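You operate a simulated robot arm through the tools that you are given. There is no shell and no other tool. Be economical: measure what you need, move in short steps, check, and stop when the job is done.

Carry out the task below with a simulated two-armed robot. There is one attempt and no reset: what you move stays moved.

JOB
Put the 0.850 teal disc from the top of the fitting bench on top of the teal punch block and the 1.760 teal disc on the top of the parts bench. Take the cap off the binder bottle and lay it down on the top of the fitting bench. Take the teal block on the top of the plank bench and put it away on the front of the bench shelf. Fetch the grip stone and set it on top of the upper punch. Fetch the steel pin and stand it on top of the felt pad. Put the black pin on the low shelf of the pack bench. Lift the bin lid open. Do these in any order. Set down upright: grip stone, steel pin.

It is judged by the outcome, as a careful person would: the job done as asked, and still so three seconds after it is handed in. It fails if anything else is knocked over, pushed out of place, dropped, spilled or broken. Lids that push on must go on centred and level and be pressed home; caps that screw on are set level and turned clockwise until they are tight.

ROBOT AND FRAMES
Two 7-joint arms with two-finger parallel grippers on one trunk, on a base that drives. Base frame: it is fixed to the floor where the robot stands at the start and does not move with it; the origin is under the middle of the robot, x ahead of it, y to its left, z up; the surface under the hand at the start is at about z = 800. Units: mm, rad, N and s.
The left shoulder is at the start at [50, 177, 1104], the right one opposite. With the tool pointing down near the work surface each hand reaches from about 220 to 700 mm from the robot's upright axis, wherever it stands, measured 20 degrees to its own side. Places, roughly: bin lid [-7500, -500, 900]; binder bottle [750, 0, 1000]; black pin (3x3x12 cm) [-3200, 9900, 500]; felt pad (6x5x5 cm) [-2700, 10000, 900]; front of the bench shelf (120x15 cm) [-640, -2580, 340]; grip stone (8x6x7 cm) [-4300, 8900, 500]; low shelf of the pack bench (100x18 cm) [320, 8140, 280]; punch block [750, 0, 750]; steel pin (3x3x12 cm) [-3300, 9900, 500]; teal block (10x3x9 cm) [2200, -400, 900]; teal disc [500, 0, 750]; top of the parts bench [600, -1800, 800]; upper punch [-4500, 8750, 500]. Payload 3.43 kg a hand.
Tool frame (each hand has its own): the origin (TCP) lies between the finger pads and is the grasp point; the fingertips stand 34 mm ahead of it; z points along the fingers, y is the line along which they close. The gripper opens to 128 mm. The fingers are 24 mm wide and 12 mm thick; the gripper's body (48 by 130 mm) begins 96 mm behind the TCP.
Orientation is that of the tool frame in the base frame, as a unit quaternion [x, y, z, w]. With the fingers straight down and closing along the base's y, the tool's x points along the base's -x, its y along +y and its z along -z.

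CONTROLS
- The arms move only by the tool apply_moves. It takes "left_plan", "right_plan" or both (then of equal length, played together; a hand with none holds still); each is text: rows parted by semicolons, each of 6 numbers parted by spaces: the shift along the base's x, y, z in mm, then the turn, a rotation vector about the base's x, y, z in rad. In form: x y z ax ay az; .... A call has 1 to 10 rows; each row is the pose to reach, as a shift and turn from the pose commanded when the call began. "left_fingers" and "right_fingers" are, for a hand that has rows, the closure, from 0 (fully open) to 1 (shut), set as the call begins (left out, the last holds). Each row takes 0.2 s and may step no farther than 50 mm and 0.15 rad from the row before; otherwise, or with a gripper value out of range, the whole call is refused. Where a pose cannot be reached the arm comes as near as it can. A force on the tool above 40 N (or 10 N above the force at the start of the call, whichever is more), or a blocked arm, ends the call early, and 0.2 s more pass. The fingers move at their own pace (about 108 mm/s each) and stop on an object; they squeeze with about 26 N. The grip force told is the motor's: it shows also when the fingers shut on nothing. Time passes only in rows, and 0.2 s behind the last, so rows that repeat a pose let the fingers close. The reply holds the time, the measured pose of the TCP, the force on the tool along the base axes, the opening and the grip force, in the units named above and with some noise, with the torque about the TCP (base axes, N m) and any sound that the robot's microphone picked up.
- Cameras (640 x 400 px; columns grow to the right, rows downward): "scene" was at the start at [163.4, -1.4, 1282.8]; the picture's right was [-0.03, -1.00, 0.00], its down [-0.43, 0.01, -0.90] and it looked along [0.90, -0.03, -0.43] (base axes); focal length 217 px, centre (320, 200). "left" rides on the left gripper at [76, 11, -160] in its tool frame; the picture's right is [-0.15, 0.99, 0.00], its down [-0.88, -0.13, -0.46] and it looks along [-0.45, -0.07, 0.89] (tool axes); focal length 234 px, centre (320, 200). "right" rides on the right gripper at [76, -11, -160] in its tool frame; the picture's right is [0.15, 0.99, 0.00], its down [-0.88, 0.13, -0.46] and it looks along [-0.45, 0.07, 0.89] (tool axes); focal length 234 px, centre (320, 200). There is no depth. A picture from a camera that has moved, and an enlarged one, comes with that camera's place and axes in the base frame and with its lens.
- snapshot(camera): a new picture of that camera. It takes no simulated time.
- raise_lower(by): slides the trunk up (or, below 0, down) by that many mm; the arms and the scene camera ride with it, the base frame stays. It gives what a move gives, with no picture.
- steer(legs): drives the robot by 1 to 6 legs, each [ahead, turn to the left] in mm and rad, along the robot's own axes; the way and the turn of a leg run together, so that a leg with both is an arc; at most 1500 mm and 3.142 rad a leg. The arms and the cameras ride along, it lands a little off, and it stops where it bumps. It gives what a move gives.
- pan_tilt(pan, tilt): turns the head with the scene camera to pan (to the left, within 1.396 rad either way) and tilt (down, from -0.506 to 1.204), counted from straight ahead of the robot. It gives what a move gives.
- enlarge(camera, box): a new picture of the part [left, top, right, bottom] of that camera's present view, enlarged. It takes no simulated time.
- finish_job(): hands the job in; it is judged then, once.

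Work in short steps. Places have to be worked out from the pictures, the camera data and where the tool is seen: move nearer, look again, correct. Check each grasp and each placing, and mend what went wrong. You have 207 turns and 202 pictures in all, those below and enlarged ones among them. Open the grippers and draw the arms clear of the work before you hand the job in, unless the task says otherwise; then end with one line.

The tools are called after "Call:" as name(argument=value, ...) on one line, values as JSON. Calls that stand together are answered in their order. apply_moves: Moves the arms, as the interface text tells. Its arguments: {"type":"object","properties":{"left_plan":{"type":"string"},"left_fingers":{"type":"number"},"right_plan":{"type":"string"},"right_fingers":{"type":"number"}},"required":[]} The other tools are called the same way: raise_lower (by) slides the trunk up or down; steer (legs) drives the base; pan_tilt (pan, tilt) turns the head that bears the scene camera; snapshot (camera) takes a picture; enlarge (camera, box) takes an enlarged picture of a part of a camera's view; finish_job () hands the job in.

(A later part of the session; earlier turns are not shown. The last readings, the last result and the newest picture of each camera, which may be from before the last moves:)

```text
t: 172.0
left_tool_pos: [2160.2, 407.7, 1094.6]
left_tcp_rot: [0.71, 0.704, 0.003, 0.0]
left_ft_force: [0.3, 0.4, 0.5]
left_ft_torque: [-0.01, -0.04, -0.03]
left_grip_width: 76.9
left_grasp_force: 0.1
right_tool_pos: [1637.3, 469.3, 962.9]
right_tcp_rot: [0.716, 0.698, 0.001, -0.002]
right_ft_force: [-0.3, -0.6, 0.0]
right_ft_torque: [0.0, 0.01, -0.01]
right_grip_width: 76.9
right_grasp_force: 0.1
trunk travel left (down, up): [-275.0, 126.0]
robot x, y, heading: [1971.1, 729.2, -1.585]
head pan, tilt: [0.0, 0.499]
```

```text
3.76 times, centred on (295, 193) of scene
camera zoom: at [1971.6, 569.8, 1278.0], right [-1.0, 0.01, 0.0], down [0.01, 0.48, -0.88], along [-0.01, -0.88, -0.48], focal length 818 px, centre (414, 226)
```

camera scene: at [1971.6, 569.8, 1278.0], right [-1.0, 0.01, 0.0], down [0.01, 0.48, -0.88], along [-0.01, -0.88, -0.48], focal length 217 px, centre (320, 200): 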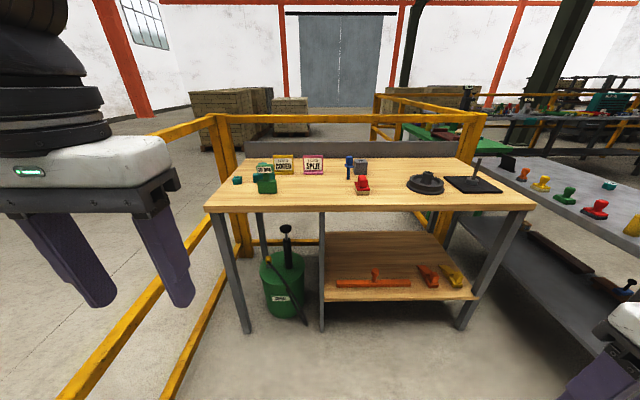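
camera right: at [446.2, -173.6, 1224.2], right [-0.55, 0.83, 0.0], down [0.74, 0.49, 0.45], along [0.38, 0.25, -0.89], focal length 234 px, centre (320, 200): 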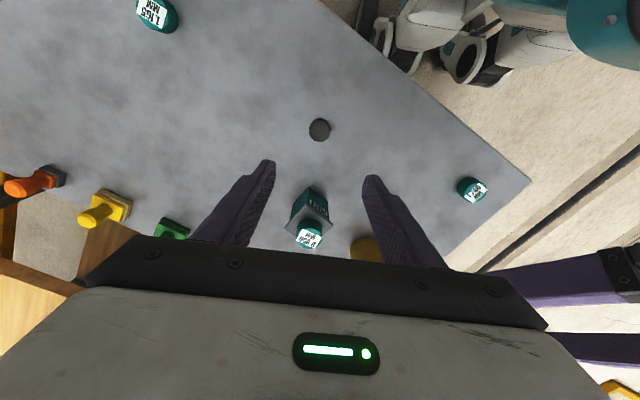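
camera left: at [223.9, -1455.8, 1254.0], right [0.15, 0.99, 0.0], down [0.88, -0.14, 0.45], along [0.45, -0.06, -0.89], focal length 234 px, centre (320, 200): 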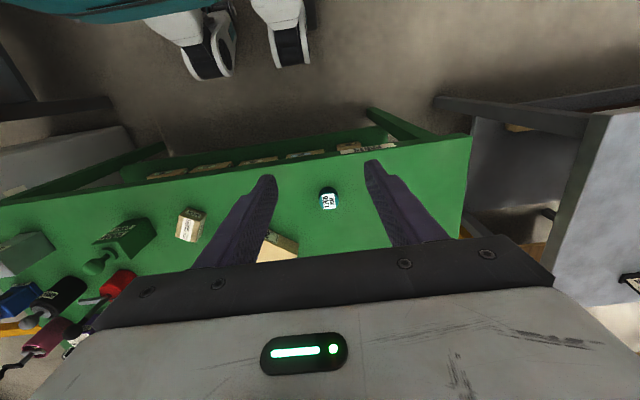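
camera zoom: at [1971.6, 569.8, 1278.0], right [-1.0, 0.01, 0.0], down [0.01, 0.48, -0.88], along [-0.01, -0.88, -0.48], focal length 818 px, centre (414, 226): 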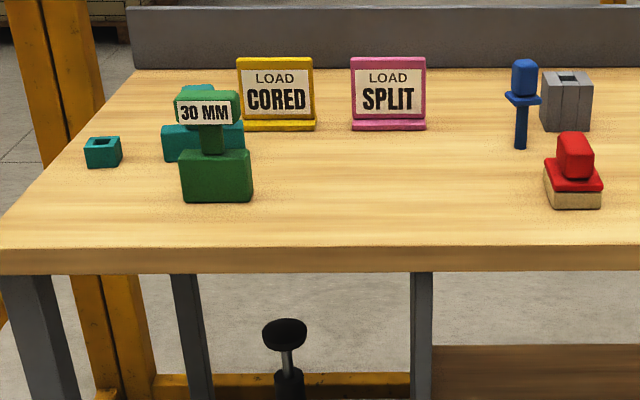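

The stepped teal block (10 cm wide in x, thin along y) is at ≈(2228,-383), behind the green 30 MM tool. The bench top is at ≈855. I drive up to the bench.

Call:
steer(legs=[[580, 0.014]])

Call:
snapshot(camera="scene")

Call:
snapshot(camera="left")

```text
t: 175.3
left_tool_pos: [2156.7, -180.5, 1094.5]
left_tcp_rot: [0.707, 0.707, 0.002, 0.0]
left_ft_force: [-1.0, 0.2, -0.8]
left_ft_torque: [0.03, 0.0, -0.01]
left_grip_width: 76.9
left_grasp_force: 0.0
right_tool_pos: [1632.8, -121.4, 962.8]
right_tcp_rot: [0.713, 0.701, 0.0, -0.002]
right_ft_force: [-0.8, -0.2, 0.0]
right_ft_torque: [0.02, -0.02, 0.0]
right_grip_width: 76.8
right_grasp_force: 0.0
trunk travel left (down, up): [-275.0, 126.0]
robot x, y, heading: [1965.8, 143.3, -1.576]
head pan, tilt: [0.0, 0.499]
```

```text
118 pictures are left
camera scene: at [1967.1, -18.8, 1278.0], right [-1.0, 0.01, 0.0], down [0.0, 0.48, -0.88], along [-0.01, -0.88, -0.48], focal length 217 px, centre (320, 200)
```

scene: 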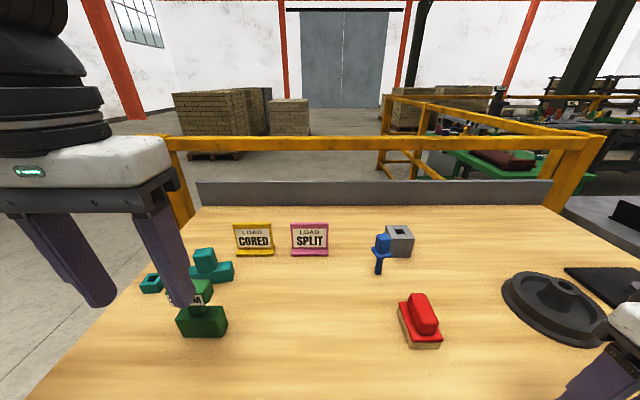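

```text
117 pictures are left
camera left: at [2166.7, -104.1, 1253.8], right [0.99, -0.15, 0.0], down [-0.13, -0.88, 0.45], along [-0.06, -0.45, -0.89], focal length 234 px, centre (320, 200)
```

left: 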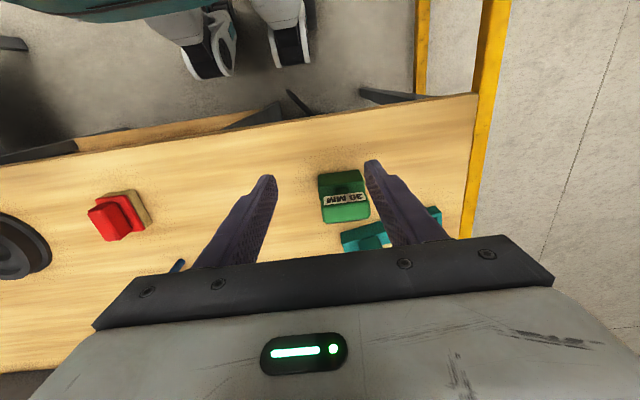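

I move the left hand above the block for a better look.

Call:
apply_moves(left_plan="20 -35 0 0 0 0; 40 -70 0 0 0 0; 60 -105 0 0 0 0; 70 -125 0 0 0 0; 70 -125 0 0 0 0", left_fingers=0.0)

Call:
snapshot(camera="left")

```text
t: 176.5
left_tool_pos: [2228.0, -305.2, 1093.7]
left_tcp_rot: [0.706, 0.708, 0.003, 0.001]
left_ft_force: [-0.3, -0.7, 0.2]
left_ft_torque: [0.0, 0.02, 0.02]
left_grip_width: 127.8
left_grasp_force: 0.1
right_tool_pos: [1635.3, -120.6, 963.1]
right_tcp_rot: [0.713, 0.701, 0.0, -0.002]
right_ft_force: [-0.2, 0.0, -0.6]
right_ft_torque: [-0.03, 0.0, 0.01]
right_grip_width: 76.9
right_grasp_force: 0.1
trunk travel left (down, up): [-275.0, 126.0]
robot x, y, heading: [1968.1, 135.7, -1.579]
head pan, tilt: [0.0, 0.499]
```

```text
116 pictures are left
camera left: at [2237.4, -228.8, 1254.0], right [0.99, -0.15, 0.0], down [-0.13, -0.88, 0.45], along [-0.06, -0.45, -0.89], focal length 234 px, centre (320, 200)
```

left: 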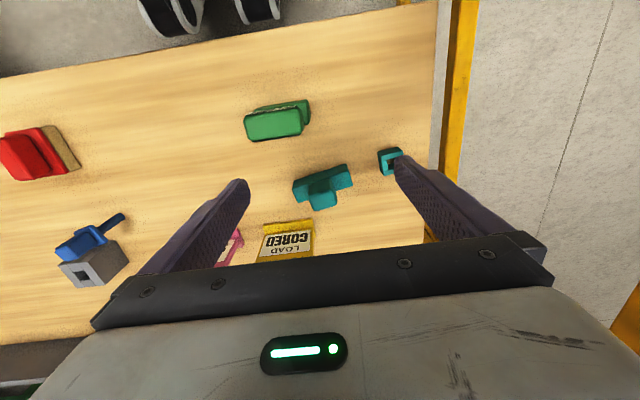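

The block's long axis is turned about +0.22 rad, with its centre at ≈(2222,-384). I rotate the hand so the fingers close across its 3 cm thickness.

Call:
apply_moves(left_plan="0 -9 0 0 0 -0.15; -1 -18 0 0 0 -0.3; -2 -27 0 0 0 -0.45; -3 -36 0 0 0 -0.6; -4 -45 0 0 0 -0.75; -5 -54 0 0 0 -0.9; -6 -63 0 0 0 -1.05; -6 -72 0 0 0 -1.2; -6 -79 -20 0 0 -1.345; -6 -79 -40 0 0 -1.345", left_fingers=0.4)

Call:
snapshot(camera="left")

Call:
enlarge(camera="scene", box=[60, 180, 300, 330])

```text
t: 178.7
left_tool_pos: [2104.0, -217.4, 1040.8]
left_tcp_rot: [0.994, 0.112, 0.002, 0.003]
left_ft_force: [0.3, 0.7, 0.2]
left_ft_torque: [0.02, 0.0, -0.02]
left_grip_width: 76.9
left_grasp_force: 0.1
left hand out of reach, approached as far as the arm can: row 5, 6, 7, 8, 9, 10
right_tool_pos: [1634.3, -120.5, 964.1]
right_tcp_rot: [0.713, 0.701, 0.001, -0.002]
right_ft_force: [1.0, 0.6, -0.1]
right_ft_torque: [-0.02, 0.01, 0.02]
right_grip_width: 76.5
right_grasp_force: 0.0
trunk travel left (down, up): [-275.0, 126.0]
robot x, y, heading: [1968.0, 141.2, -1.574]
head pan, tilt: [0.0, 0.499]
```

```text
115 pictures are left
camera left: at [2179.5, -210.2, 1199.1], right [0.08, -1.0, 0.0], down [-0.89, -0.07, 0.45], along [-0.45, -0.04, -0.89], focal length 234 px, centre (320, 200)
```

left: 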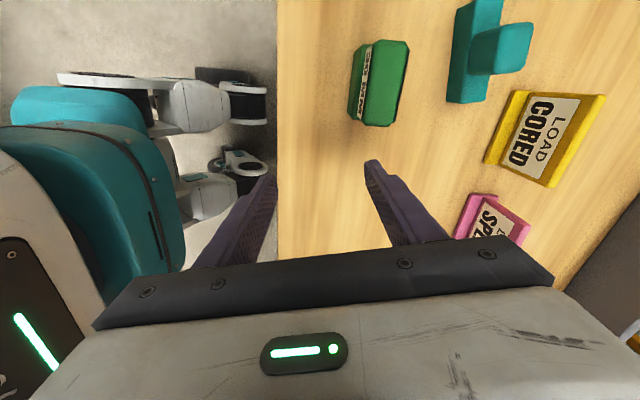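

```text
2.67 times, centred on (180, 255) of scene
camera zoom: at [1967.2, -18.5, 1278.0], right [-1.0, 0.01, 0.0], down [0.0, 0.48, -0.88], along [-0.01, -0.88, -0.48], focal length 580 px, centre (693, 53)
```

zoom: 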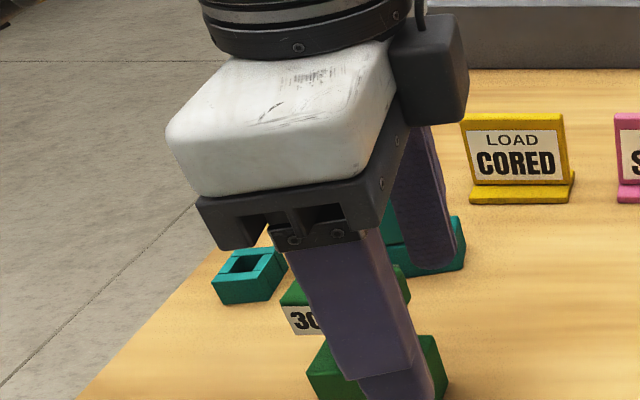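

Out of reach from here. I raise the hand, drive 80 mm closer and turn left 0.17 rad.

Call:
apply_moves(left_plan="0 0 30 0 0 0; 0 0 60 0 0 0; 0 0 60 0 0 0")

Call:
steer(legs=[[80, 0], [0, 0.17]])

Call:
snapshot(camera="left")

```text
t: 179.5
left_tool_pos: [2099.3, -206.8, 1096.9]
left_tcp_rot: [0.993, 0.114, 0.001, 0.003]
left_ft_force: [-0.1, 0.2, 0.4]
left_ft_torque: [-0.01, -0.01, 0.0]
left_grip_width: 76.7
left_grasp_force: 0.1
left hand out of reach, approached as far as the arm can: row 2, 3
right_tool_pos: [1633.7, -119.9, 963.5]
right_tcp_rot: [0.713, 0.701, 0.001, -0.002]
right_ft_force: [-0.3, 0.0, 0.9]
right_ft_torque: [0.01, -0.01, 0.02]
right_grip_width: 76.9
right_grasp_force: 0.1
trunk travel left (down, up): [-275.0, 126.0]
robot x, y, heading: [1967.6, 141.8, -1.579]
head pan, tilt: [0.0, 0.499]
```

```text
t: 180.5
left_tool_pos: [2098.6, -234.9, 1095.5]
left_tcp_rot: [0.993, 0.116, 0.002, 0.001]
left_ft_force: [0.5, 0.4, -0.1]
left_ft_torque: [0.01, -0.02, 0.0]
left_grip_width: 76.7
left_grasp_force: 0.0
right_tool_pos: [1634.0, -146.5, 964.9]
right_tcp_rot: [0.713, 0.701, 0.0, -0.002]
right_ft_force: [0.7, 0.0, -0.7]
right_ft_torque: [0.01, -0.04, 0.01]
right_grip_width: 76.8
right_grasp_force: 0.1
trunk travel left (down, up): [-275.0, 126.0]
robot x, y, heading: [1964.3, 111.8, -1.579]
head pan, tilt: [0.0, 0.499]
stopped in leg 1: the robot was blocked; the commanded pose is now the measured one
```

```text
113 pictures are left
camera left: at [2173.9, -226.6, 1255.0], right [0.08, -1.0, 0.0], down [-0.89, -0.07, 0.45], along [-0.45, -0.04, -0.89], focal length 234 px, centre (320, 200)
```

left: 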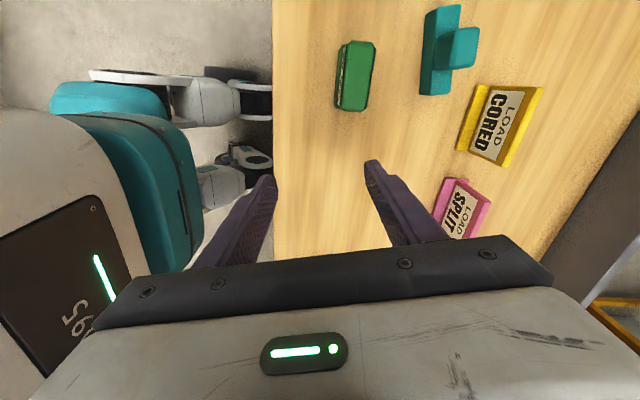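

Base blocked by the bench at y≈112. Reach grows when the hand is lower relative to the shoulder, so I raise the trunk by 120 and turn left a little.

Call:
raise_lower(by=120)

Call:
steer(legs=[[-15, 0], [0, 0.2]])

Call:
snapshot(camera="left")

```text
t: 182.0
left_tool_pos: [2099.8, -235.1, 1216.1]
left_tcp_rot: [0.993, 0.115, 0.002, 0.001]
left_ft_force: [-0.4, -0.1, -0.8]
left_ft_torque: [0.04, 0.02, 0.02]
left_grip_width: 76.9
left_grasp_force: 0.1
right_tool_pos: [1634.4, -148.6, 1083.0]
right_tcp_rot: [0.713, 0.701, 0.001, -0.001]
right_ft_force: [-1.0, -0.7, -0.2]
right_ft_torque: [-0.01, 0.04, -0.01]
right_grip_width: 76.6
right_grasp_force: 0.0
trunk travel left (down, up): [-395.0, 6.0]
robot x, y, heading: [1967.5, 114.3, -1.579]
head pan, tilt: [0.0, 0.499]
```

```text
t: 183.5
left_tool_pos: [2167.1, -186.0, 1214.9]
left_tcp_rot: [0.977, 0.215, 0.002, 0.0]
left_ft_force: [1.0, 0.1, -0.2]
left_ft_torque: [0.04, 0.03, 0.03]
left_grip_width: 77.0
left_grasp_force: 0.1
right_tool_pos: [1693.9, -194.6, 1083.9]
right_tcp_rot: [0.639, 0.77, 0.0, -0.002]
right_ft_force: [-0.4, -0.9, 0.4]
right_ft_torque: [0.02, 0.01, 0.0]
right_grip_width: 77.0
right_grasp_force: 0.0
trunk travel left (down, up): [-395.0, 6.0]
robot x, y, heading: [1965.1, 132.8, -1.374]
head pan, tilt: [0.0, 0.499]
```

```text
112 pictures are left
camera left: at [2238.8, -164.3, 1374.4], right [0.28, -0.96, 0.0], down [-0.86, -0.25, 0.45], along [-0.43, -0.13, -0.89], focal length 234 px, centre (320, 200)
```

left: 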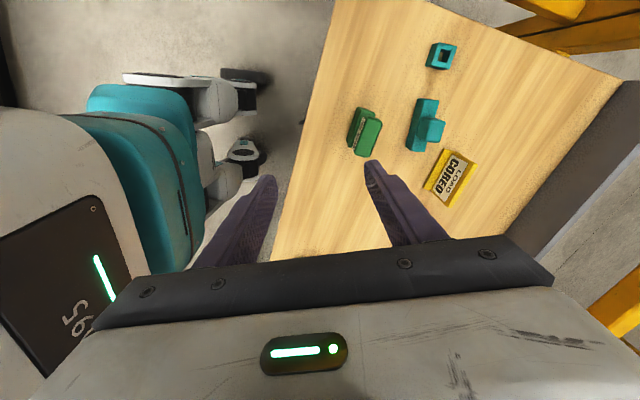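

Now I move to above the block with the yaw restored.

Call:
apply_moves(left_plan="9 -33 -25 0 0 -0.05; 18 -66 -50 0 0 -0.1; 28 -99 -75 0 0 -0.15; 37 -132 -100 0 0 -0.2; 46 -165 -125 0 0 -0.2; 55 -196 -150 0 0 -0.2; 55 -196 -165 0 0 -0.2; 55 -196 -165 0 0 -0.2")

Call:
snapshot(camera="left")

```text
t: 185.3
left_tool_pos: [2111.8, -184.4, 1115.8]
left_tcp_rot: [0.993, 0.118, 0.002, 0.002]
left_ft_force: [-0.2, 0.0, -0.7]
left_ft_torque: [0.01, 0.03, -0.05]
left_grip_width: 77.1
left_grasp_force: 0.0
left hand out of reach, approached as far as the arm can: row 1, 2, 3, 4, 5, 6, 7, 8
right_tool_pos: [1693.1, -193.7, 1083.7]
right_tcp_rot: [0.639, 0.769, 0.001, -0.002]
right_ft_force: [0.1, 0.2, -0.2]
right_ft_torque: [0.0, -0.01, 0.0]
right_grip_width: 76.9
right_grasp_force: 0.2
trunk travel left (down, up): [-395.0, 6.0]
robot x, y, heading: [1964.5, 126.3, -1.377]
head pan, tilt: [0.0, 0.499]
```

```text
111 pictures are left
camera left: at [2187.0, -177.1, 1274.6], right [0.09, -1.0, 0.0], down [-0.89, -0.08, 0.45], along [-0.45, -0.04, -0.89], focal length 234 px, centre (320, 200)
```

left: 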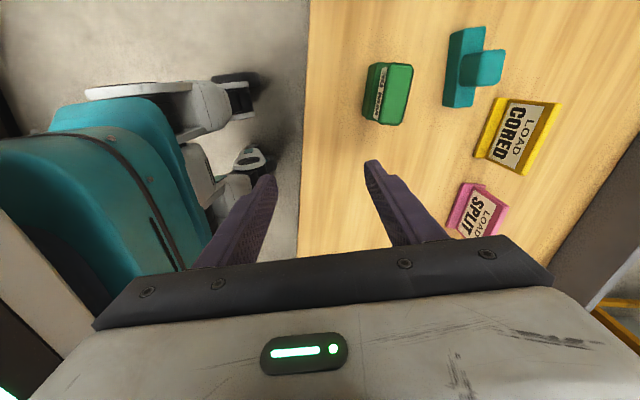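

The wrist is at its limit turning that way. I'll rotate the hand the other way (by +π in total), in place first.

Call:
steer(legs=[[-10, 0]])

Call:
apply_moves(left_plan="0 0 10 0 0 0.15; 0 0 20 0 0 0.3; 0 0 30 0 0 0.45; 0 0 40 0 0 0.6; 0 0 40 0 0 0.75; 0 0 40 0 0 0.9; 0 0 40 0 0 1.05; 0 0 40 0 0 1.2; 0 0 40 0 0 1.35; 0 0 40 0 0 1.5")

Call:
apply_moves(left_plan="0 0 0 0 0 0.15; 0 0 0 0 0 0.3; 0 0 0 0 0 0.45; 0 0 0 0 0 0.6; 0 0 0 0 0 0.75; 0 0 0 0 0 0.9; 0 0 0 0 0 1.05; 0 0 0 0 0 1.2; 0 0 0 0 0 1.35; 0 0 0 0 0 1.5")

```text
t: 186.0
left_tool_pos: [2110.6, -175.0, 1115.3]
left_tcp_rot: [0.993, 0.118, 0.002, 0.001]
left_ft_force: [-0.1, 0.9, 0.0]
left_ft_torque: [0.0, -0.02, 0.01]
left_grip_width: 76.7
left_grasp_force: 0.1
right_tool_pos: [1691.2, -184.4, 1083.7]
right_tcp_rot: [0.639, 0.769, 0.002, -0.002]
right_ft_force: [-0.2, 0.1, -0.1]
right_ft_torque: [-0.01, 0.01, -0.02]
right_grip_width: 76.9
right_grasp_force: 0.0
trunk travel left (down, up): [-395.0, 6.0]
robot x, y, heading: [1963.6, 136.1, -1.376]
head pan, tilt: [0.0, 0.499]
```

```text
t: 188.2
left_tool_pos: [2110.6, -174.0, 1155.2]
left_tcp_rot: [0.646, 0.763, 0.002, 0.0]
left_ft_force: [-1.1, -0.1, -0.3]
left_ft_torque: [-0.03, 0.03, -0.02]
left_grip_width: 76.9
left_grasp_force: 0.1
right_tool_pos: [1691.2, -185.6, 1083.2]
right_tcp_rot: [0.639, 0.769, 0.0, -0.001]
right_ft_force: [0.2, 1.0, -0.4]
right_ft_torque: [-0.02, 0.02, -0.03]
right_grip_width: 76.9
right_grasp_force: 0.0
trunk travel left (down, up): [-395.0, 6.0]
robot x, y, heading: [1964.4, 141.0, -1.376]
head pan, tilt: [0.0, 0.499]
```

```text
t: 190.4
left_tool_pos: [2109.6, -175.0, 1155.9]
left_tcp_rot: [-0.049, 0.999, 0.002, -0.002]
left_ft_force: [-0.1, 0.1, 0.4]
left_ft_torque: [0.03, 0.02, 0.03]
left_grip_width: 76.9
left_grasp_force: 0.1
right_tool_pos: [1690.5, -184.7, 1083.5]
right_tcp_rot: [0.639, 0.77, 0.001, -0.002]
right_ft_force: [0.3, -0.3, 0.1]
right_ft_torque: [0.01, 0.03, 0.01]
right_grip_width: 76.6
right_grasp_force: 0.1
trunk travel left (down, up): [-395.0, 6.0]
robot x, y, heading: [1963.6, 139.9, -1.377]
head pan, tilt: [0.0, 0.499]
```

The other direction works. I move over the block.

Call:
apply_moves(left_plan="19 -34 -16 0 0 0.04; 37 -69 -32 0 0 0.08; 56 -103 -48 0 0 0.12; 75 -137 -64 0 0 0.12; 94 -172 -80 0 0 0.12; 112 -206 -96 0 0 0.12; 112 -206 -110 0 0 0.12; 112 -206 -110 0 0 0.12")

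Call:
snapshot(camera="left")

Call:
enlarge(camera="scene", box=[140, 160, 380, 310])

```text
t: 192.2
left_tool_pos: [2221.2, -380.5, 1045.5]
left_tcp_rot: [-0.107, 0.994, 0.002, -0.002]
left_ft_force: [-0.3, -0.5, -0.5]
left_ft_torque: [0.03, -0.01, 0.03]
left_grip_width: 76.8
left_grasp_force: 0.0
right_tool_pos: [1690.7, -184.1, 1083.0]
right_tcp_rot: [0.638, 0.77, 0.0, -0.002]
right_ft_force: [0.0, 0.8, -0.1]
right_ft_torque: [-0.01, 0.04, 0.0]
right_grip_width: 76.8
right_grasp_force: 0.0
trunk travel left (down, up): [-395.0, 6.0]
robot x, y, heading: [1962.3, 135.8, -1.373]
head pan, tilt: [0.0, 0.499]
```

```text
110 pictures are left
camera left: at [2145.3, -384.6, 1205.4], right [-0.07, 1.0, 0.0], down [0.89, 0.06, 0.45], along [0.45, 0.03, -0.89], focal length 234 px, centre (320, 200)
```

left: 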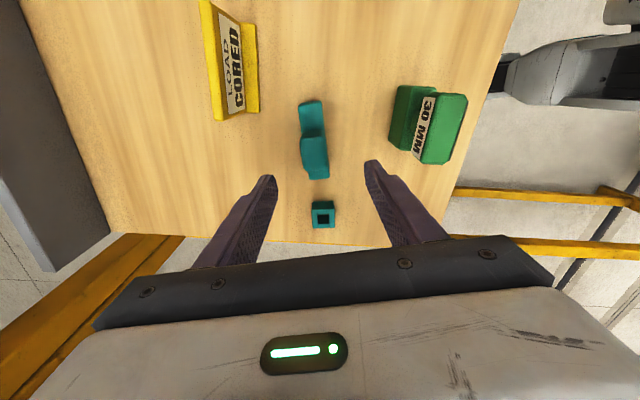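

```text
2.67 times, centred on (260, 235) of scene
camera zoom: at [1997.2, -18.3, 1398.0], right [-0.98, -0.19, 0.0], down [-0.09, 0.47, -0.88], along [0.17, -0.86, -0.48], focal length 580 px, centre (480, 107)
```

zoom: 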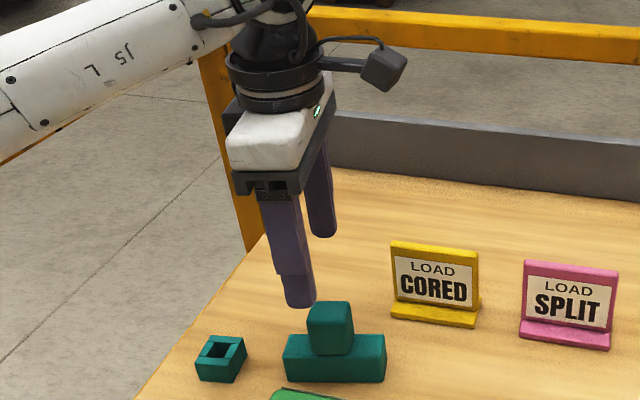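

The block is an inverted T with its post at (2222,-385) and axis about 0.17 rad. I lower onto the post and close.

Call:
apply_moves(left_plan="0 -4 -30 0 0 -0.04; 0 -4 -60 0 0 -0.04; 0 -4 -90 0 0 -0.04; 0 -4 -118 0 0 -0.04; 0 -4 -118 0 0 -0.04")

Call:
apply_moves(left_plan="0 0 0 0 0 0; 0 0 0 0 0 0; 0 0 0 0 0 0; 0 0 0 0 0 0", left_fingers=1)

Call:
enlarge(camera="scene", box=[140, 160, 380, 310])

```text
t: 193.4
left_tool_pos: [2221.3, -385.8, 927.0]
left_tcp_rot: [-0.086, 0.996, 0.002, -0.001]
left_ft_force: [-0.1, 0.7, 0.6]
left_ft_torque: [0.03, 0.03, 0.02]
left_grip_width: 77.2
left_grasp_force: 0.1
right_tool_pos: [1691.0, -183.7, 1083.8]
right_tcp_rot: [0.639, 0.769, -0.001, -0.001]
right_ft_force: [-0.5, -0.1, -0.1]
right_ft_torque: [0.04, -0.01, 0.0]
right_grip_width: 76.7
right_grasp_force: 0.0
trunk travel left (down, up): [-395.0, 6.0]
robot x, y, heading: [1962.5, 140.1, -1.375]
head pan, tilt: [0.0, 0.499]
```

```text
t: 194.4
left_tool_pos: [2221.0, -384.1, 926.7]
left_tcp_rot: [-0.087, 0.996, 0.002, -0.002]
left_ft_force: [0.6, -0.5, 0.0]
left_ft_torque: [-0.07, -0.02, 0.05]
left_grip_width: 30.2
left_grasp_force: 25.9
right_tool_pos: [1692.3, -184.2, 1083.4]
right_tcp_rot: [0.639, 0.769, 0.0, -0.002]
right_ft_force: [0.7, 0.1, 0.3]
right_ft_torque: [0.01, -0.01, 0.04]
right_grip_width: 76.8
right_grasp_force: 0.0
trunk travel left (down, up): [-395.0, 6.0]
robot x, y, heading: [1965.9, 137.4, -1.378]
head pan, tilt: [0.0, 0.499]
```

```text
2.67 times, centred on (260, 235) of scene
camera zoom: at [1997.4, -18.2, 1398.0], right [-0.98, -0.19, 0.0], down [-0.09, 0.47, -0.88], along [0.17, -0.86, -0.48], focal length 580 px, centre (480, 107)
```

zoom: 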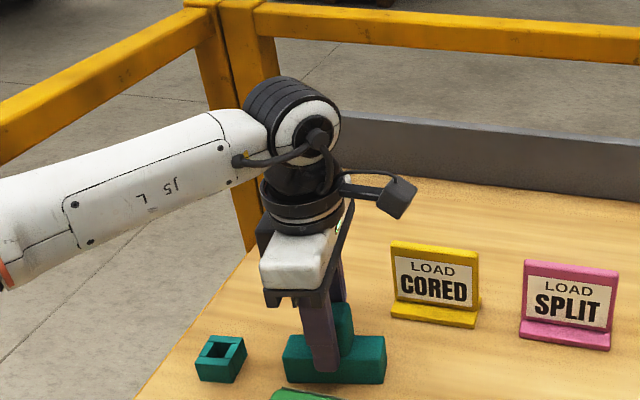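

The block is gripped (30.2 mm). I lift it clear, bring the hand back in, and lower the trunk for travel.

Call:
apply_moves(left_plan="0 0 45 0 0 0; 0 0 90 0 0 0; 0 0 135 0 0 0; 0 0 170 0 0 0; -20 40 190 0 0 0; -45 80 200 0 0 0; -70 120 210 0 0 0; -95 160 220 0 0 0; -110 200 230 0 0 0; -110 200 230 0 0 0")

Call:
steer(legs=[[0, -0.2], [-600, 0], [0, -1.57]])

Call:
snapshot(camera="scene")

Call:
snapshot(camera="left")

```text
t: 196.6
left_tool_pos: [2111.8, -184.4, 1159.2]
left_tcp_rot: [-0.087, 0.996, 0.002, -0.001]
left_ft_force: [1.1, -0.3, -3.9]
left_ft_torque: [0.0, -0.01, 0.01]
left_grip_width: 29.9
left_grasp_force: 25.9
right_tool_pos: [1691.3, -185.4, 1083.0]
right_tcp_rot: [0.638, 0.77, 0.001, -0.002]
right_ft_force: [0.4, 0.1, 0.0]
right_ft_torque: [0.02, 0.01, -0.02]
right_grip_width: 77.0
right_grasp_force: 0.0
trunk travel left (down, up): [-395.0, 6.0]
robot x, y, heading: [1967.1, 136.2, -1.373]
head pan, tilt: [0.0, 0.499]
```

```text
t: 204.6
left_tool_pos: [1619.8, 650.1, 1158.4]
left_tcp_rot: [0.705, 0.709, 0.002, 0.0]
left_ft_force: [0.0, 0.8, -3.2]
left_ft_torque: [0.0, 0.0, -0.01]
left_grip_width: 29.9
left_grasp_force: 26.2
right_tool_pos: [1691.7, 1064.7, 1082.9]
right_tcp_rot: [1.0, 0.008, 0.002, -0.001]
right_ft_force: [-0.8, 0.5, 0.0]
right_ft_torque: [0.02, -0.02, -0.01]
right_grip_width: 76.7
right_grasp_force: 0.0
trunk travel left (down, up): [-395.0, 6.0]
robot x, y, heading: [1965.8, 740.6, -3.118]
head pan, tilt: [0.0, 0.499]
```

```text
107 pictures are left
camera scene: at [1803.8, 738.6, 1398.0], right [-0.03, 1.0, 0.0], down [0.48, 0.01, -0.88], along [-0.88, -0.02, -0.48], focal length 217 px, centre (320, 200)
```

scene: 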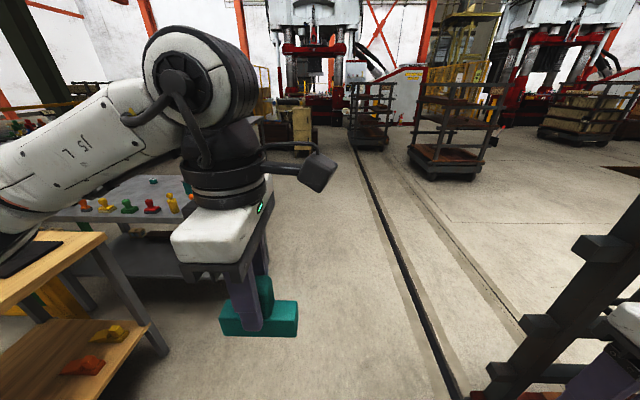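

```text
106 pictures are left
camera left: at [1630.3, 725.4, 1317.8], right [0.99, -0.14, 0.0], down [-0.13, -0.88, 0.45], along [-0.06, -0.45, -0.89], focal length 234 px, centre (320, 200)
```

left: 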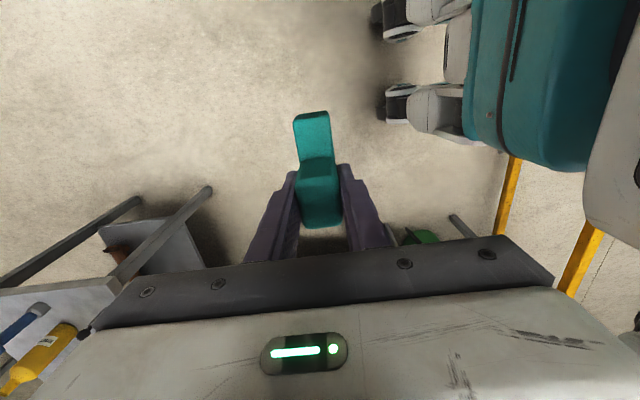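

The block is held level. I drive back west, then south down the aisle toward the long bench.

Call:
steer(legs=[[1500, 0], [780, 0], [0, 1.55], [1500, 0], [300, 0]])

Call:
snapshot(camera="scene")

```text
t: 228.2
left_tool_pos: [-305.5, -1468.7, 1157.8]
left_tcp_rot: [0.034, 0.999, 0.002, -0.002]
left_ft_force: [0.8, -0.5, -3.8]
left_ft_torque: [0.05, 0.02, 0.0]
left_grip_width: 29.8
left_grasp_force: 26.1
right_tool_pos: [-715.4, -1368.8, 1084.6]
right_tcp_rot: [0.727, 0.686, 0.002, -0.002]
right_ft_force: [-0.2, -0.9, 0.4]
right_ft_torque: [0.01, -0.01, -0.03]
right_grip_width: 76.8
right_grasp_force: 0.0
trunk travel left (down, up): [-395.0, 6.0]
robot x, y, heading: [-373.9, -1121.6, -1.618]
head pan, tilt: [0.0, 0.499]
```

```text
105 pictures are left
camera scene: at [-378.5, -1279.8, 1397.9], right [-1.0, 0.05, 0.0], down [0.02, 0.48, -0.88], along [-0.04, -0.88, -0.48], focal length 217 px, centre (320, 200)
```

scene: 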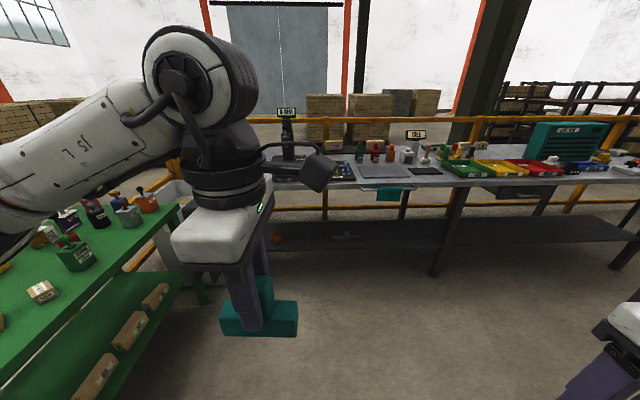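

The lower shelf (z≈340) sits under the bench top, so I need the hand tilted forward to place there. I'll first regrasp the block with a tilted hand on the parts bench's free left end. I drive there.

Call:
steer(legs=[[385, 0], [0, 1.61], [300, 0]])

Call:
apply_moves(left_plan="0 0 0 0 0 -0.15; 0 0 0 0 0 -0.3; 0 0 0 0 0 -0.45; 0 0 0 0 0 -0.6; 0 0 0 0 0 -0.75; 0 0 0 0 0 -0.9; 0 0 0 0 0 -1.05; 0 0 0 0 0 -1.2; 0 0 0 0 0 -1.35; 0 0 0 0 0 -1.5")

Call:
snapshot(camera="scene")

```text
t: 236.2
left_tool_pos: [252.5, -1414.5, 1158.1]
left_tcp_rot: [-0.705, 0.71, 0.001, -0.002]
left_ft_force: [0.0, 0.7, -3.0]
left_ft_torque: [0.01, 0.04, 0.02]
left_grip_width: 30.0
left_grasp_force: 25.8
right_tool_pos: [175.0, -1828.6, 1083.6]
right_tcp_rot: [-0.003, 1.0, -0.001, -0.003]
right_ft_force: [-0.3, -0.1, -0.5]
right_ft_torque: [0.02, 0.03, 0.0]
right_grip_width: 76.7
right_grasp_force: 0.1
trunk travel left (down, up): [-395.0, 6.0]
robot x, y, heading: [-91.6, -1502.9, 0.013]
head pan, tilt: [0.0, 0.499]
```

```text
t: 238.4
left_tool_pos: [250.6, -1414.7, 1158.3]
left_tcp_rot: [-0.031, 1.0, 0.002, -0.002]
left_ft_force: [0.0, 0.2, -3.2]
left_ft_torque: [0.01, 0.0, -0.01]
left_grip_width: 29.9
left_grasp_force: 26.3
right_tool_pos: [176.3, -1829.7, 1082.1]
right_tcp_rot: [-0.003, 1.0, -0.001, -0.002]
right_ft_force: [0.4, -0.1, -0.4]
right_ft_torque: [-0.01, 0.02, -0.02]
right_grip_width: 76.5
right_grasp_force: 0.1
trunk travel left (down, up): [-395.0, 6.0]
robot x, y, heading: [-93.2, -1499.8, 0.018]
head pan, tilt: [0.0, 0.499]
```

```text
104 pictures are left
camera scene: at [69.4, -1498.3, 1398.0], right [0.02, -1.0, 0.0], down [-0.48, -0.01, -0.88], along [0.88, 0.01, -0.48], focal length 217 px, centre (320, 200)
```

scene: 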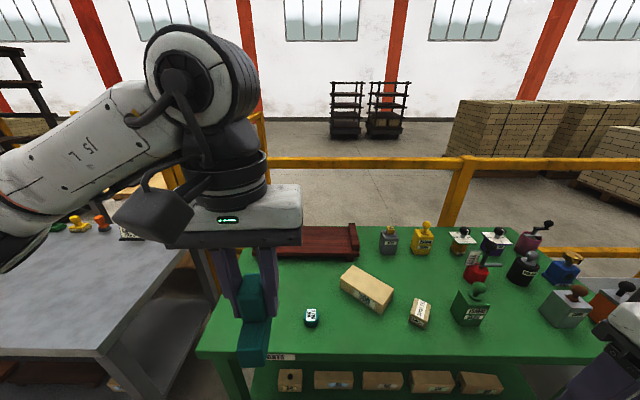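

I lower the block toward (425,-1360), left of the disc.

Call:
apply_moves(left_plan="25 8 -25 0 0 0; 50 16 -55 0 0 0; 75 24 -85 0 0 0; 100 32 -115 0 0 0; 125 40 -150 0 0 0; 150 48 -185 0 0 0; 175 55 -220 0 0 0; 175 55 -255 0 0 0; 175 55 -278 0 0 0; 175 55 -278 0 0 0")

Call:
enlarge(camera="scene", box=[190, 200, 350, 300])

```text
t: 240.6
left_tool_pos: [428.0, -1360.8, 879.3]
left_tcp_rot: [-0.032, 0.999, 0.001, -0.002]
left_ft_force: [-0.1, 0.2, -4.5]
left_ft_torque: [-0.04, -0.03, -0.01]
left_grip_width: 30.1
left_grasp_force: 25.6
right_tool_pos: [176.3, -1829.6, 1083.5]
right_tcp_rot: [-0.003, 1.0, 0.0, -0.002]
right_ft_force: [1.0, 0.1, 0.2]
right_ft_torque: [0.01, -0.01, 0.0]
right_grip_width: 76.6
right_grasp_force: 0.0
trunk travel left (down, up): [-395.0, 6.0]
robot x, y, heading: [-92.9, -1501.0, 0.015]
head pan, tilt: [0.0, 0.499]
```

```text
4.00 times, centred on (270, 250) of scene
camera zoom: at [69.4, -1498.2, 1398.0], right [0.02, -1.0, 0.0], down [-0.48, -0.01, -0.88], along [0.88, 0.01, -0.48], focal length 870 px, centre (520, 0)
```

zoom: 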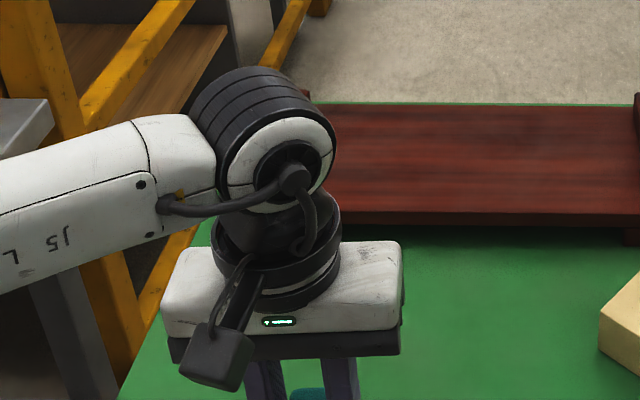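

Call:
apply_moves(left_plan="0 0 -3 0 0 0; 0 0 -6 0 0 0; 0 0 -8 0 0 0; 0 0 -8 0 0 0")

```text
t: 241.6
left_tool_pos: [426.9, -1359.7, 872.9]
left_tcp_rot: [-0.032, 0.999, 0.002, -0.002]
left_ft_force: [1.1, 0.5, -3.8]
left_ft_torque: [0.03, 0.01, -0.04]
left_grip_width: 29.9
left_grasp_force: 25.9
right_tool_pos: [174.7, -1830.3, 1082.6]
right_tcp_rot: [-0.003, 1.0, -0.001, -0.002]
right_ft_force: [0.3, -0.9, -0.1]
right_ft_torque: [0.01, -0.02, 0.01]
right_grip_width: 77.0
right_grasp_force: 0.1
trunk travel left (down, up): [-395.0, 6.0]
robot x, y, heading: [-93.8, -1503.9, 0.014]
head pan, tilt: [0.0, 0.499]
```

Call:
apply_moves(left_plan="0 0 -2 0 0 0; 0 0 -4 0 0 0; 0 0 -6 0 0 0; 0 0 -6 0 0 0")

```text
t: 242.6
left_tool_pos: [425.5, -1360.1, 867.0]
left_tcp_rot: [-0.032, 0.999, 0.002, -0.002]
left_ft_force: [-0.6, 1.2, 1.3]
left_ft_torque: [0.02, -0.23, 0.04]
left_grip_width: 30.0
left_grasp_force: 26.3
right_tool_pos: [175.6, -1829.0, 1083.3]
right_tcp_rot: [-0.002, 1.0, -0.001, -0.002]
right_ft_force: [-0.6, 0.2, 0.4]
right_ft_torque: [0.01, 0.0, -0.02]
right_grip_width: 76.9
right_grasp_force: 0.0
trunk travel left (down, up): [-395.0, 6.0]
robot x, y, heading: [-96.1, -1503.9, 0.019]
head pan, tilt: [0.0, 0.499]
```

Contact at 867. I open, tilt the hand 0.9 rad about the closing axis in place, and regrip the block.

Call:
apply_moves(left_plan="0 0 1 0 0 0; 0 0 2 0 0 0; 0 0 2 0 -0.15 0; 0 0 2 0 -0.3 0; 0 0 2 0 -0.45 0; 0 0 2 0 -0.6 0; 0 0 2 0 -0.75 0; 0 0 2 0 -0.9 0; 0 0 2 0 -0.9 0", left_fingers=0.5)

Call:
apply_moves(left_plan="0 0 0 0 0 0; 0 0 0 0 0 0; 0 0 0 0 0 0; 0 0 0 0 0 0", left_fingers=1)

Call:
snapshot(camera="left")

Call:
snapshot(camera="scene")

```text
t: 244.6
left_tool_pos: [426.2, -1357.3, 867.0]
left_tcp_rot: [-0.031, 0.901, -0.016, 0.433]
left_ft_force: [-0.1, 1.2, 0.0]
left_ft_torque: [-0.09, -0.02, -0.07]
left_grip_width: 64.0
left_grasp_force: 0.1
right_tool_pos: [174.9, -1825.6, 1085.0]
right_tcp_rot: [-0.003, 1.0, -0.003, -0.002]
right_ft_force: [0.8, 1.0, 0.4]
right_ft_torque: [-0.14, 0.02, -0.03]
right_grip_width: 76.9
right_grasp_force: 0.1
trunk travel left (down, up): [-395.0, 6.0]
robot x, y, heading: [-92.8, -1502.9, 0.014]
head pan, tilt: [0.0, 0.499]
```

```text
t: 245.6
left_tool_pos: [425.5, -1360.5, 868.2]
left_tcp_rot: [-0.029, 0.901, -0.013, 0.433]
left_ft_force: [0.2, 0.0, -0.2]
left_ft_torque: [-0.02, -0.01, -0.01]
left_grip_width: 0.0
left_grasp_force: 25.7
right_tool_pos: [174.7, -1830.0, 1082.3]
right_tcp_rot: [-0.003, 1.0, -0.001, -0.001]
right_ft_force: [-0.1, 0.1, 0.1]
right_ft_torque: [-0.01, 0.01, -0.01]
right_grip_width: 76.7
right_grasp_force: 0.1
trunk travel left (down, up): [-395.0, 6.0]
robot x, y, heading: [-97.2, -1499.8, 0.014]
head pan, tilt: [0.0, 0.499]
```

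```text
102 pictures are left
camera left: at [252.6, -1353.1, 907.6], right [0.05, 1.0, 0.07], down [0.2, -0.07, 0.98], along [0.98, -0.04, -0.2], focal length 234 px, centre (320, 200)
```

left: 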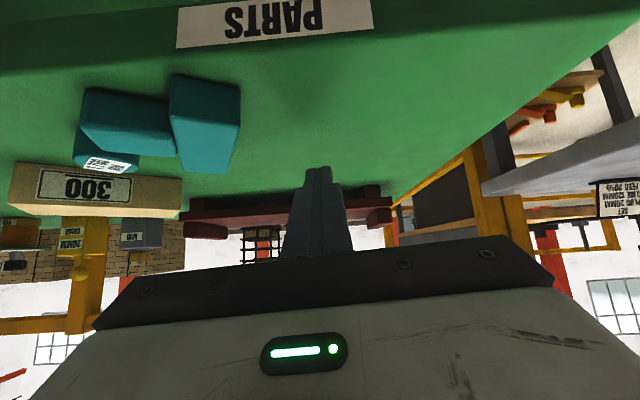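

```text
101 pictures are left
camera scene: at [69.2, -1498.5, 1398.0], right [0.02, -1.0, 0.0], down [-0.48, -0.01, -0.88], along [0.88, 0.01, -0.48], focal length 217 px, centre (320, 200)
```

scene: 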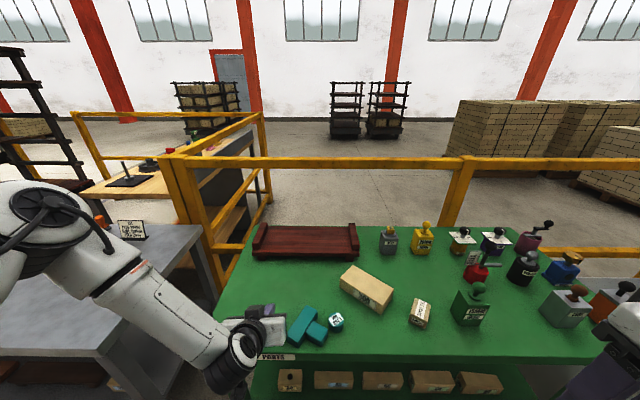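

The block was knocked aside during the tilt and nudged the disc. I enlarge to see how both are lying.

Call:
enlarge(camera="scene", box=[220, 280, 380, 380])

Call:
enlarge(camera="left", box=[50, 50, 290, 200])

```text
4.00 times, centred on (300, 330) of scene
camera zoom: at [69.2, -1498.5, 1398.0], right [0.02, -1.0, 0.0], down [-0.48, -0.01, -0.88], along [0.88, 0.01, -0.48], focal length 870 px, centre (400, -320)
```

zoom: 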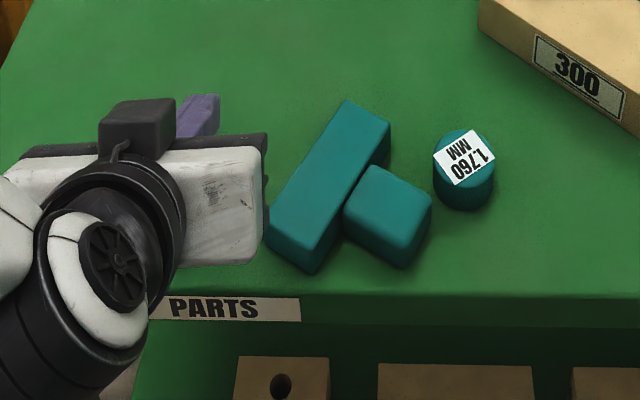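

```text
2.67 times, centred on (170, 125) of left
camera zoom: at [252.6, -1353.1, 907.6], right [0.05, 1.0, 0.07], down [0.2, -0.07, 0.98], along [0.98, -0.04, -0.2], focal length 624 px, centre (720, 400)
```

zoom: 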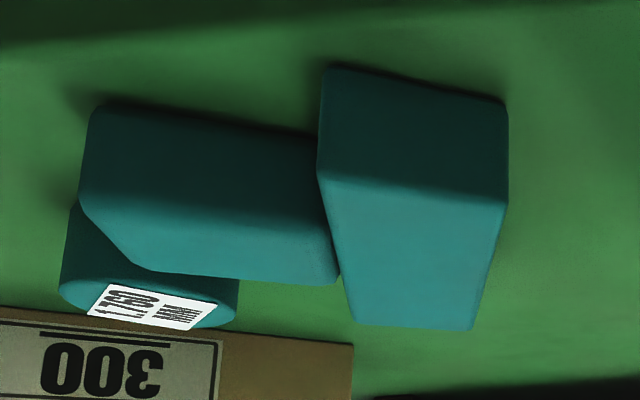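

Disc is still upright, and the block lies flat next to it. Lying flat is stable and easy to shelve, so I'll grip its stem from above. First I raise the hand and untilt it.

Call:
apply_moves(left_plan="-10 0 45 0 0 0; -10 0 90 0 0.15 0; -10 0 135 0 0.3 0; -10 0 160 0 0.45 0; -10 0 160 0 0.6 0; -10 0 160 0 0.75 0; -10 0 160 0 0.9 0; -10 0 160 0 0.9 0", left_fingers=0.55)

Call:
apply_moves(left_plan="-2 -15 -10 0 0 0.15; -4 -30 -20 0 0 0.3; -6 -45 -30 0 0 0.45; -8 -60 -40 0 0 0.6; -10 -75 -50 0 0 0.75; -12 -95 -60 0 0 0.9; -14 -123 -70 0 0 1.04; -14 -123 -70 0 0 1.04")

Call:
snapshot(camera="left")

```text
t: 247.4
left_tool_pos: [414.7, -1359.0, 1029.0]
left_tcp_rot: [-0.033, 0.999, 0.001, -0.002]
left_ft_force: [-0.5, 0.1, 0.5]
left_ft_torque: [0.02, 0.0, 0.0]
left_grip_width: 57.8
left_grasp_force: 0.1
right_tool_pos: [174.9, -1829.9, 1082.7]
right_tcp_rot: [-0.003, 1.0, -0.001, -0.002]
right_ft_force: [-0.7, 0.3, -0.2]
right_ft_torque: [0.0, 0.01, -0.02]
right_grip_width: 76.8
right_grasp_force: 0.1
trunk travel left (down, up): [-395.0, 6.0]
robot x, y, heading: [-93.1, -1503.2, 0.017]
head pan, tilt: [0.0, 0.499]
```

```text
t: 249.2
left_tool_pos: [401.1, -1483.0, 958.8]
left_tcp_rot: [-0.525, 0.851, 0.0, -0.002]
left_ft_force: [0.6, 0.1, 0.0]
left_ft_torque: [0.01, -0.01, -0.01]
left_grip_width: 57.6
left_grasp_force: 0.0
right_tool_pos: [175.3, -1830.4, 1084.5]
right_tcp_rot: [-0.003, 1.0, 0.0, -0.002]
right_ft_force: [0.3, -0.3, -0.5]
right_ft_torque: [-0.03, 0.02, -0.01]
right_grip_width: 76.8
right_grasp_force: 0.0
trunk travel left (down, up): [-395.0, 6.0]
robot x, y, heading: [-93.0, -1501.4, 0.015]
head pan, tilt: [0.0, 0.499]
```

```text
98 pictures are left
camera left: at [357.4, -1544.6, 1117.2], right [-0.82, 0.57, 0.0], down [0.51, 0.73, 0.45], along [0.26, 0.37, -0.89], focal length 234 px, centre (320, 200)
```

left: 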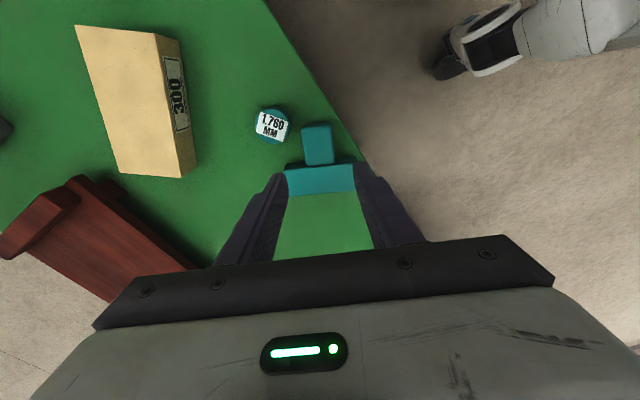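

The hand is aligned with the stem. I descend and grip.

Call:
apply_moves(left_plan="3 1.5 -40 0 0 0; 3 1.5 -80 0 0 0; 3 1.5 -110 0 0 0; 3 1.5 -122 0 0 0; 3 1.5 -122 0 0 0")

Call:
snapshot(camera="left")

```text
t: 250.4
left_tool_pos: [405.0, -1481.6, 835.2]
left_tcp_rot: [-0.525, 0.851, 0.0, -0.003]
left_ft_force: [-0.5, -0.3, -0.9]
left_ft_torque: [0.01, 0.0, 0.02]
left_grip_width: 57.6
left_grasp_force: 0.0
right_tool_pos: [174.3, -1830.5, 1083.7]
right_tcp_rot: [-0.002, 1.0, -0.001, -0.002]
right_ft_force: [0.7, 0.3, 0.1]
right_ft_torque: [0.01, -0.03, 0.0]
right_grip_width: 76.7
right_grasp_force: 0.0
trunk travel left (down, up): [-395.0, 6.0]
robot x, y, heading: [-92.8, -1502.0, 0.015]
head pan, tilt: [0.0, 0.499]
```

```text
97 pictures are left
camera left: at [360.8, -1542.8, 994.6], right [-0.82, 0.58, 0.0], down [0.51, 0.73, 0.45], along [0.26, 0.37, -0.89], focal length 234 px, centre (320, 200)
```

left: 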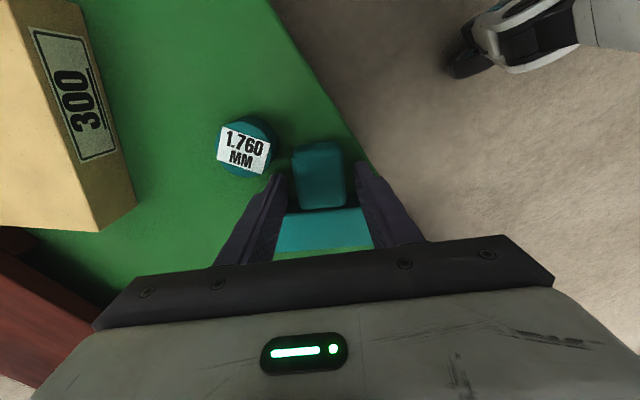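

It straddles the stem without touching the disc. I close, then lift.

Call:
apply_moves(left_plan="0 0 0 0 0 0; 0 0 0 0 0 0; 0 0 0 0 0 0; 0 0 30 0 0 0; 0 0 70 0 0 0; 0 0 110 0 0 0; 0 0 150 0 0 0; 0 0 190 0 0 0; 0 0 190 0 0 0", left_fingers=1)

Call:
snapshot(camera="left")

Call:
snapshot(camera="scene")

```text
t: 252.4
left_tool_pos: [404.7, -1481.8, 1026.0]
left_tcp_rot: [-0.524, 0.851, 0.0, -0.003]
left_ft_force: [0.3, 0.8, -3.5]
left_ft_torque: [-0.09, 0.05, 0.01]
left_grip_width: 39.9
left_grasp_force: 25.7
right_tool_pos: [175.7, -1828.5, 1083.2]
right_tcp_rot: [-0.003, 1.0, -0.001, -0.002]
right_ft_force: [0.6, 0.4, -0.2]
right_ft_torque: [-0.01, 0.01, -0.01]
right_grip_width: 77.1
right_grasp_force: 0.1
trunk travel left (down, up): [-395.0, 6.0]
robot x, y, heading: [-88.2, -1504.8, 0.018]
head pan, tilt: [0.0, 0.499]
```

```text
96 pictures are left
camera left: at [360.8, -1543.1, 1185.7], right [-0.82, 0.58, 0.0], down [0.51, 0.73, 0.45], along [0.26, 0.37, -0.89], focal length 234 px, centre (320, 200)
```

left: 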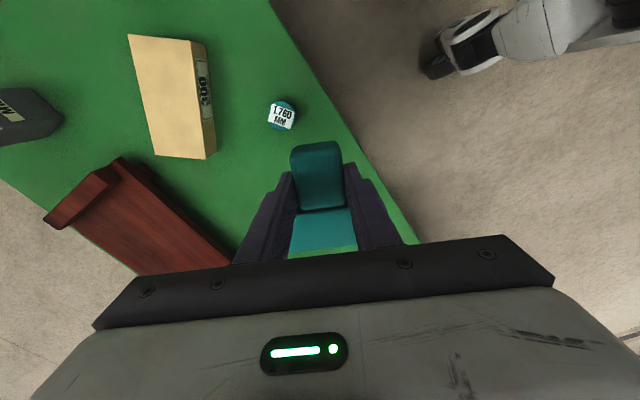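

```text
95 pictures are left
camera scene: at [69.7, -1498.2, 1397.9], right [0.02, -1.0, 0.0], down [-0.48, -0.01, -0.88], along [0.88, 0.01, -0.48], focal length 217 px, centre (320, 200)
```

scene: 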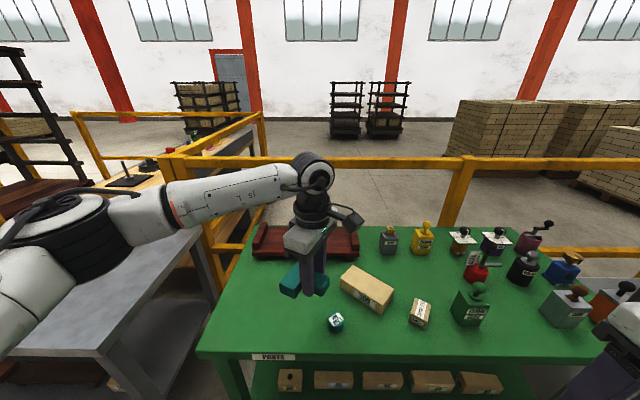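

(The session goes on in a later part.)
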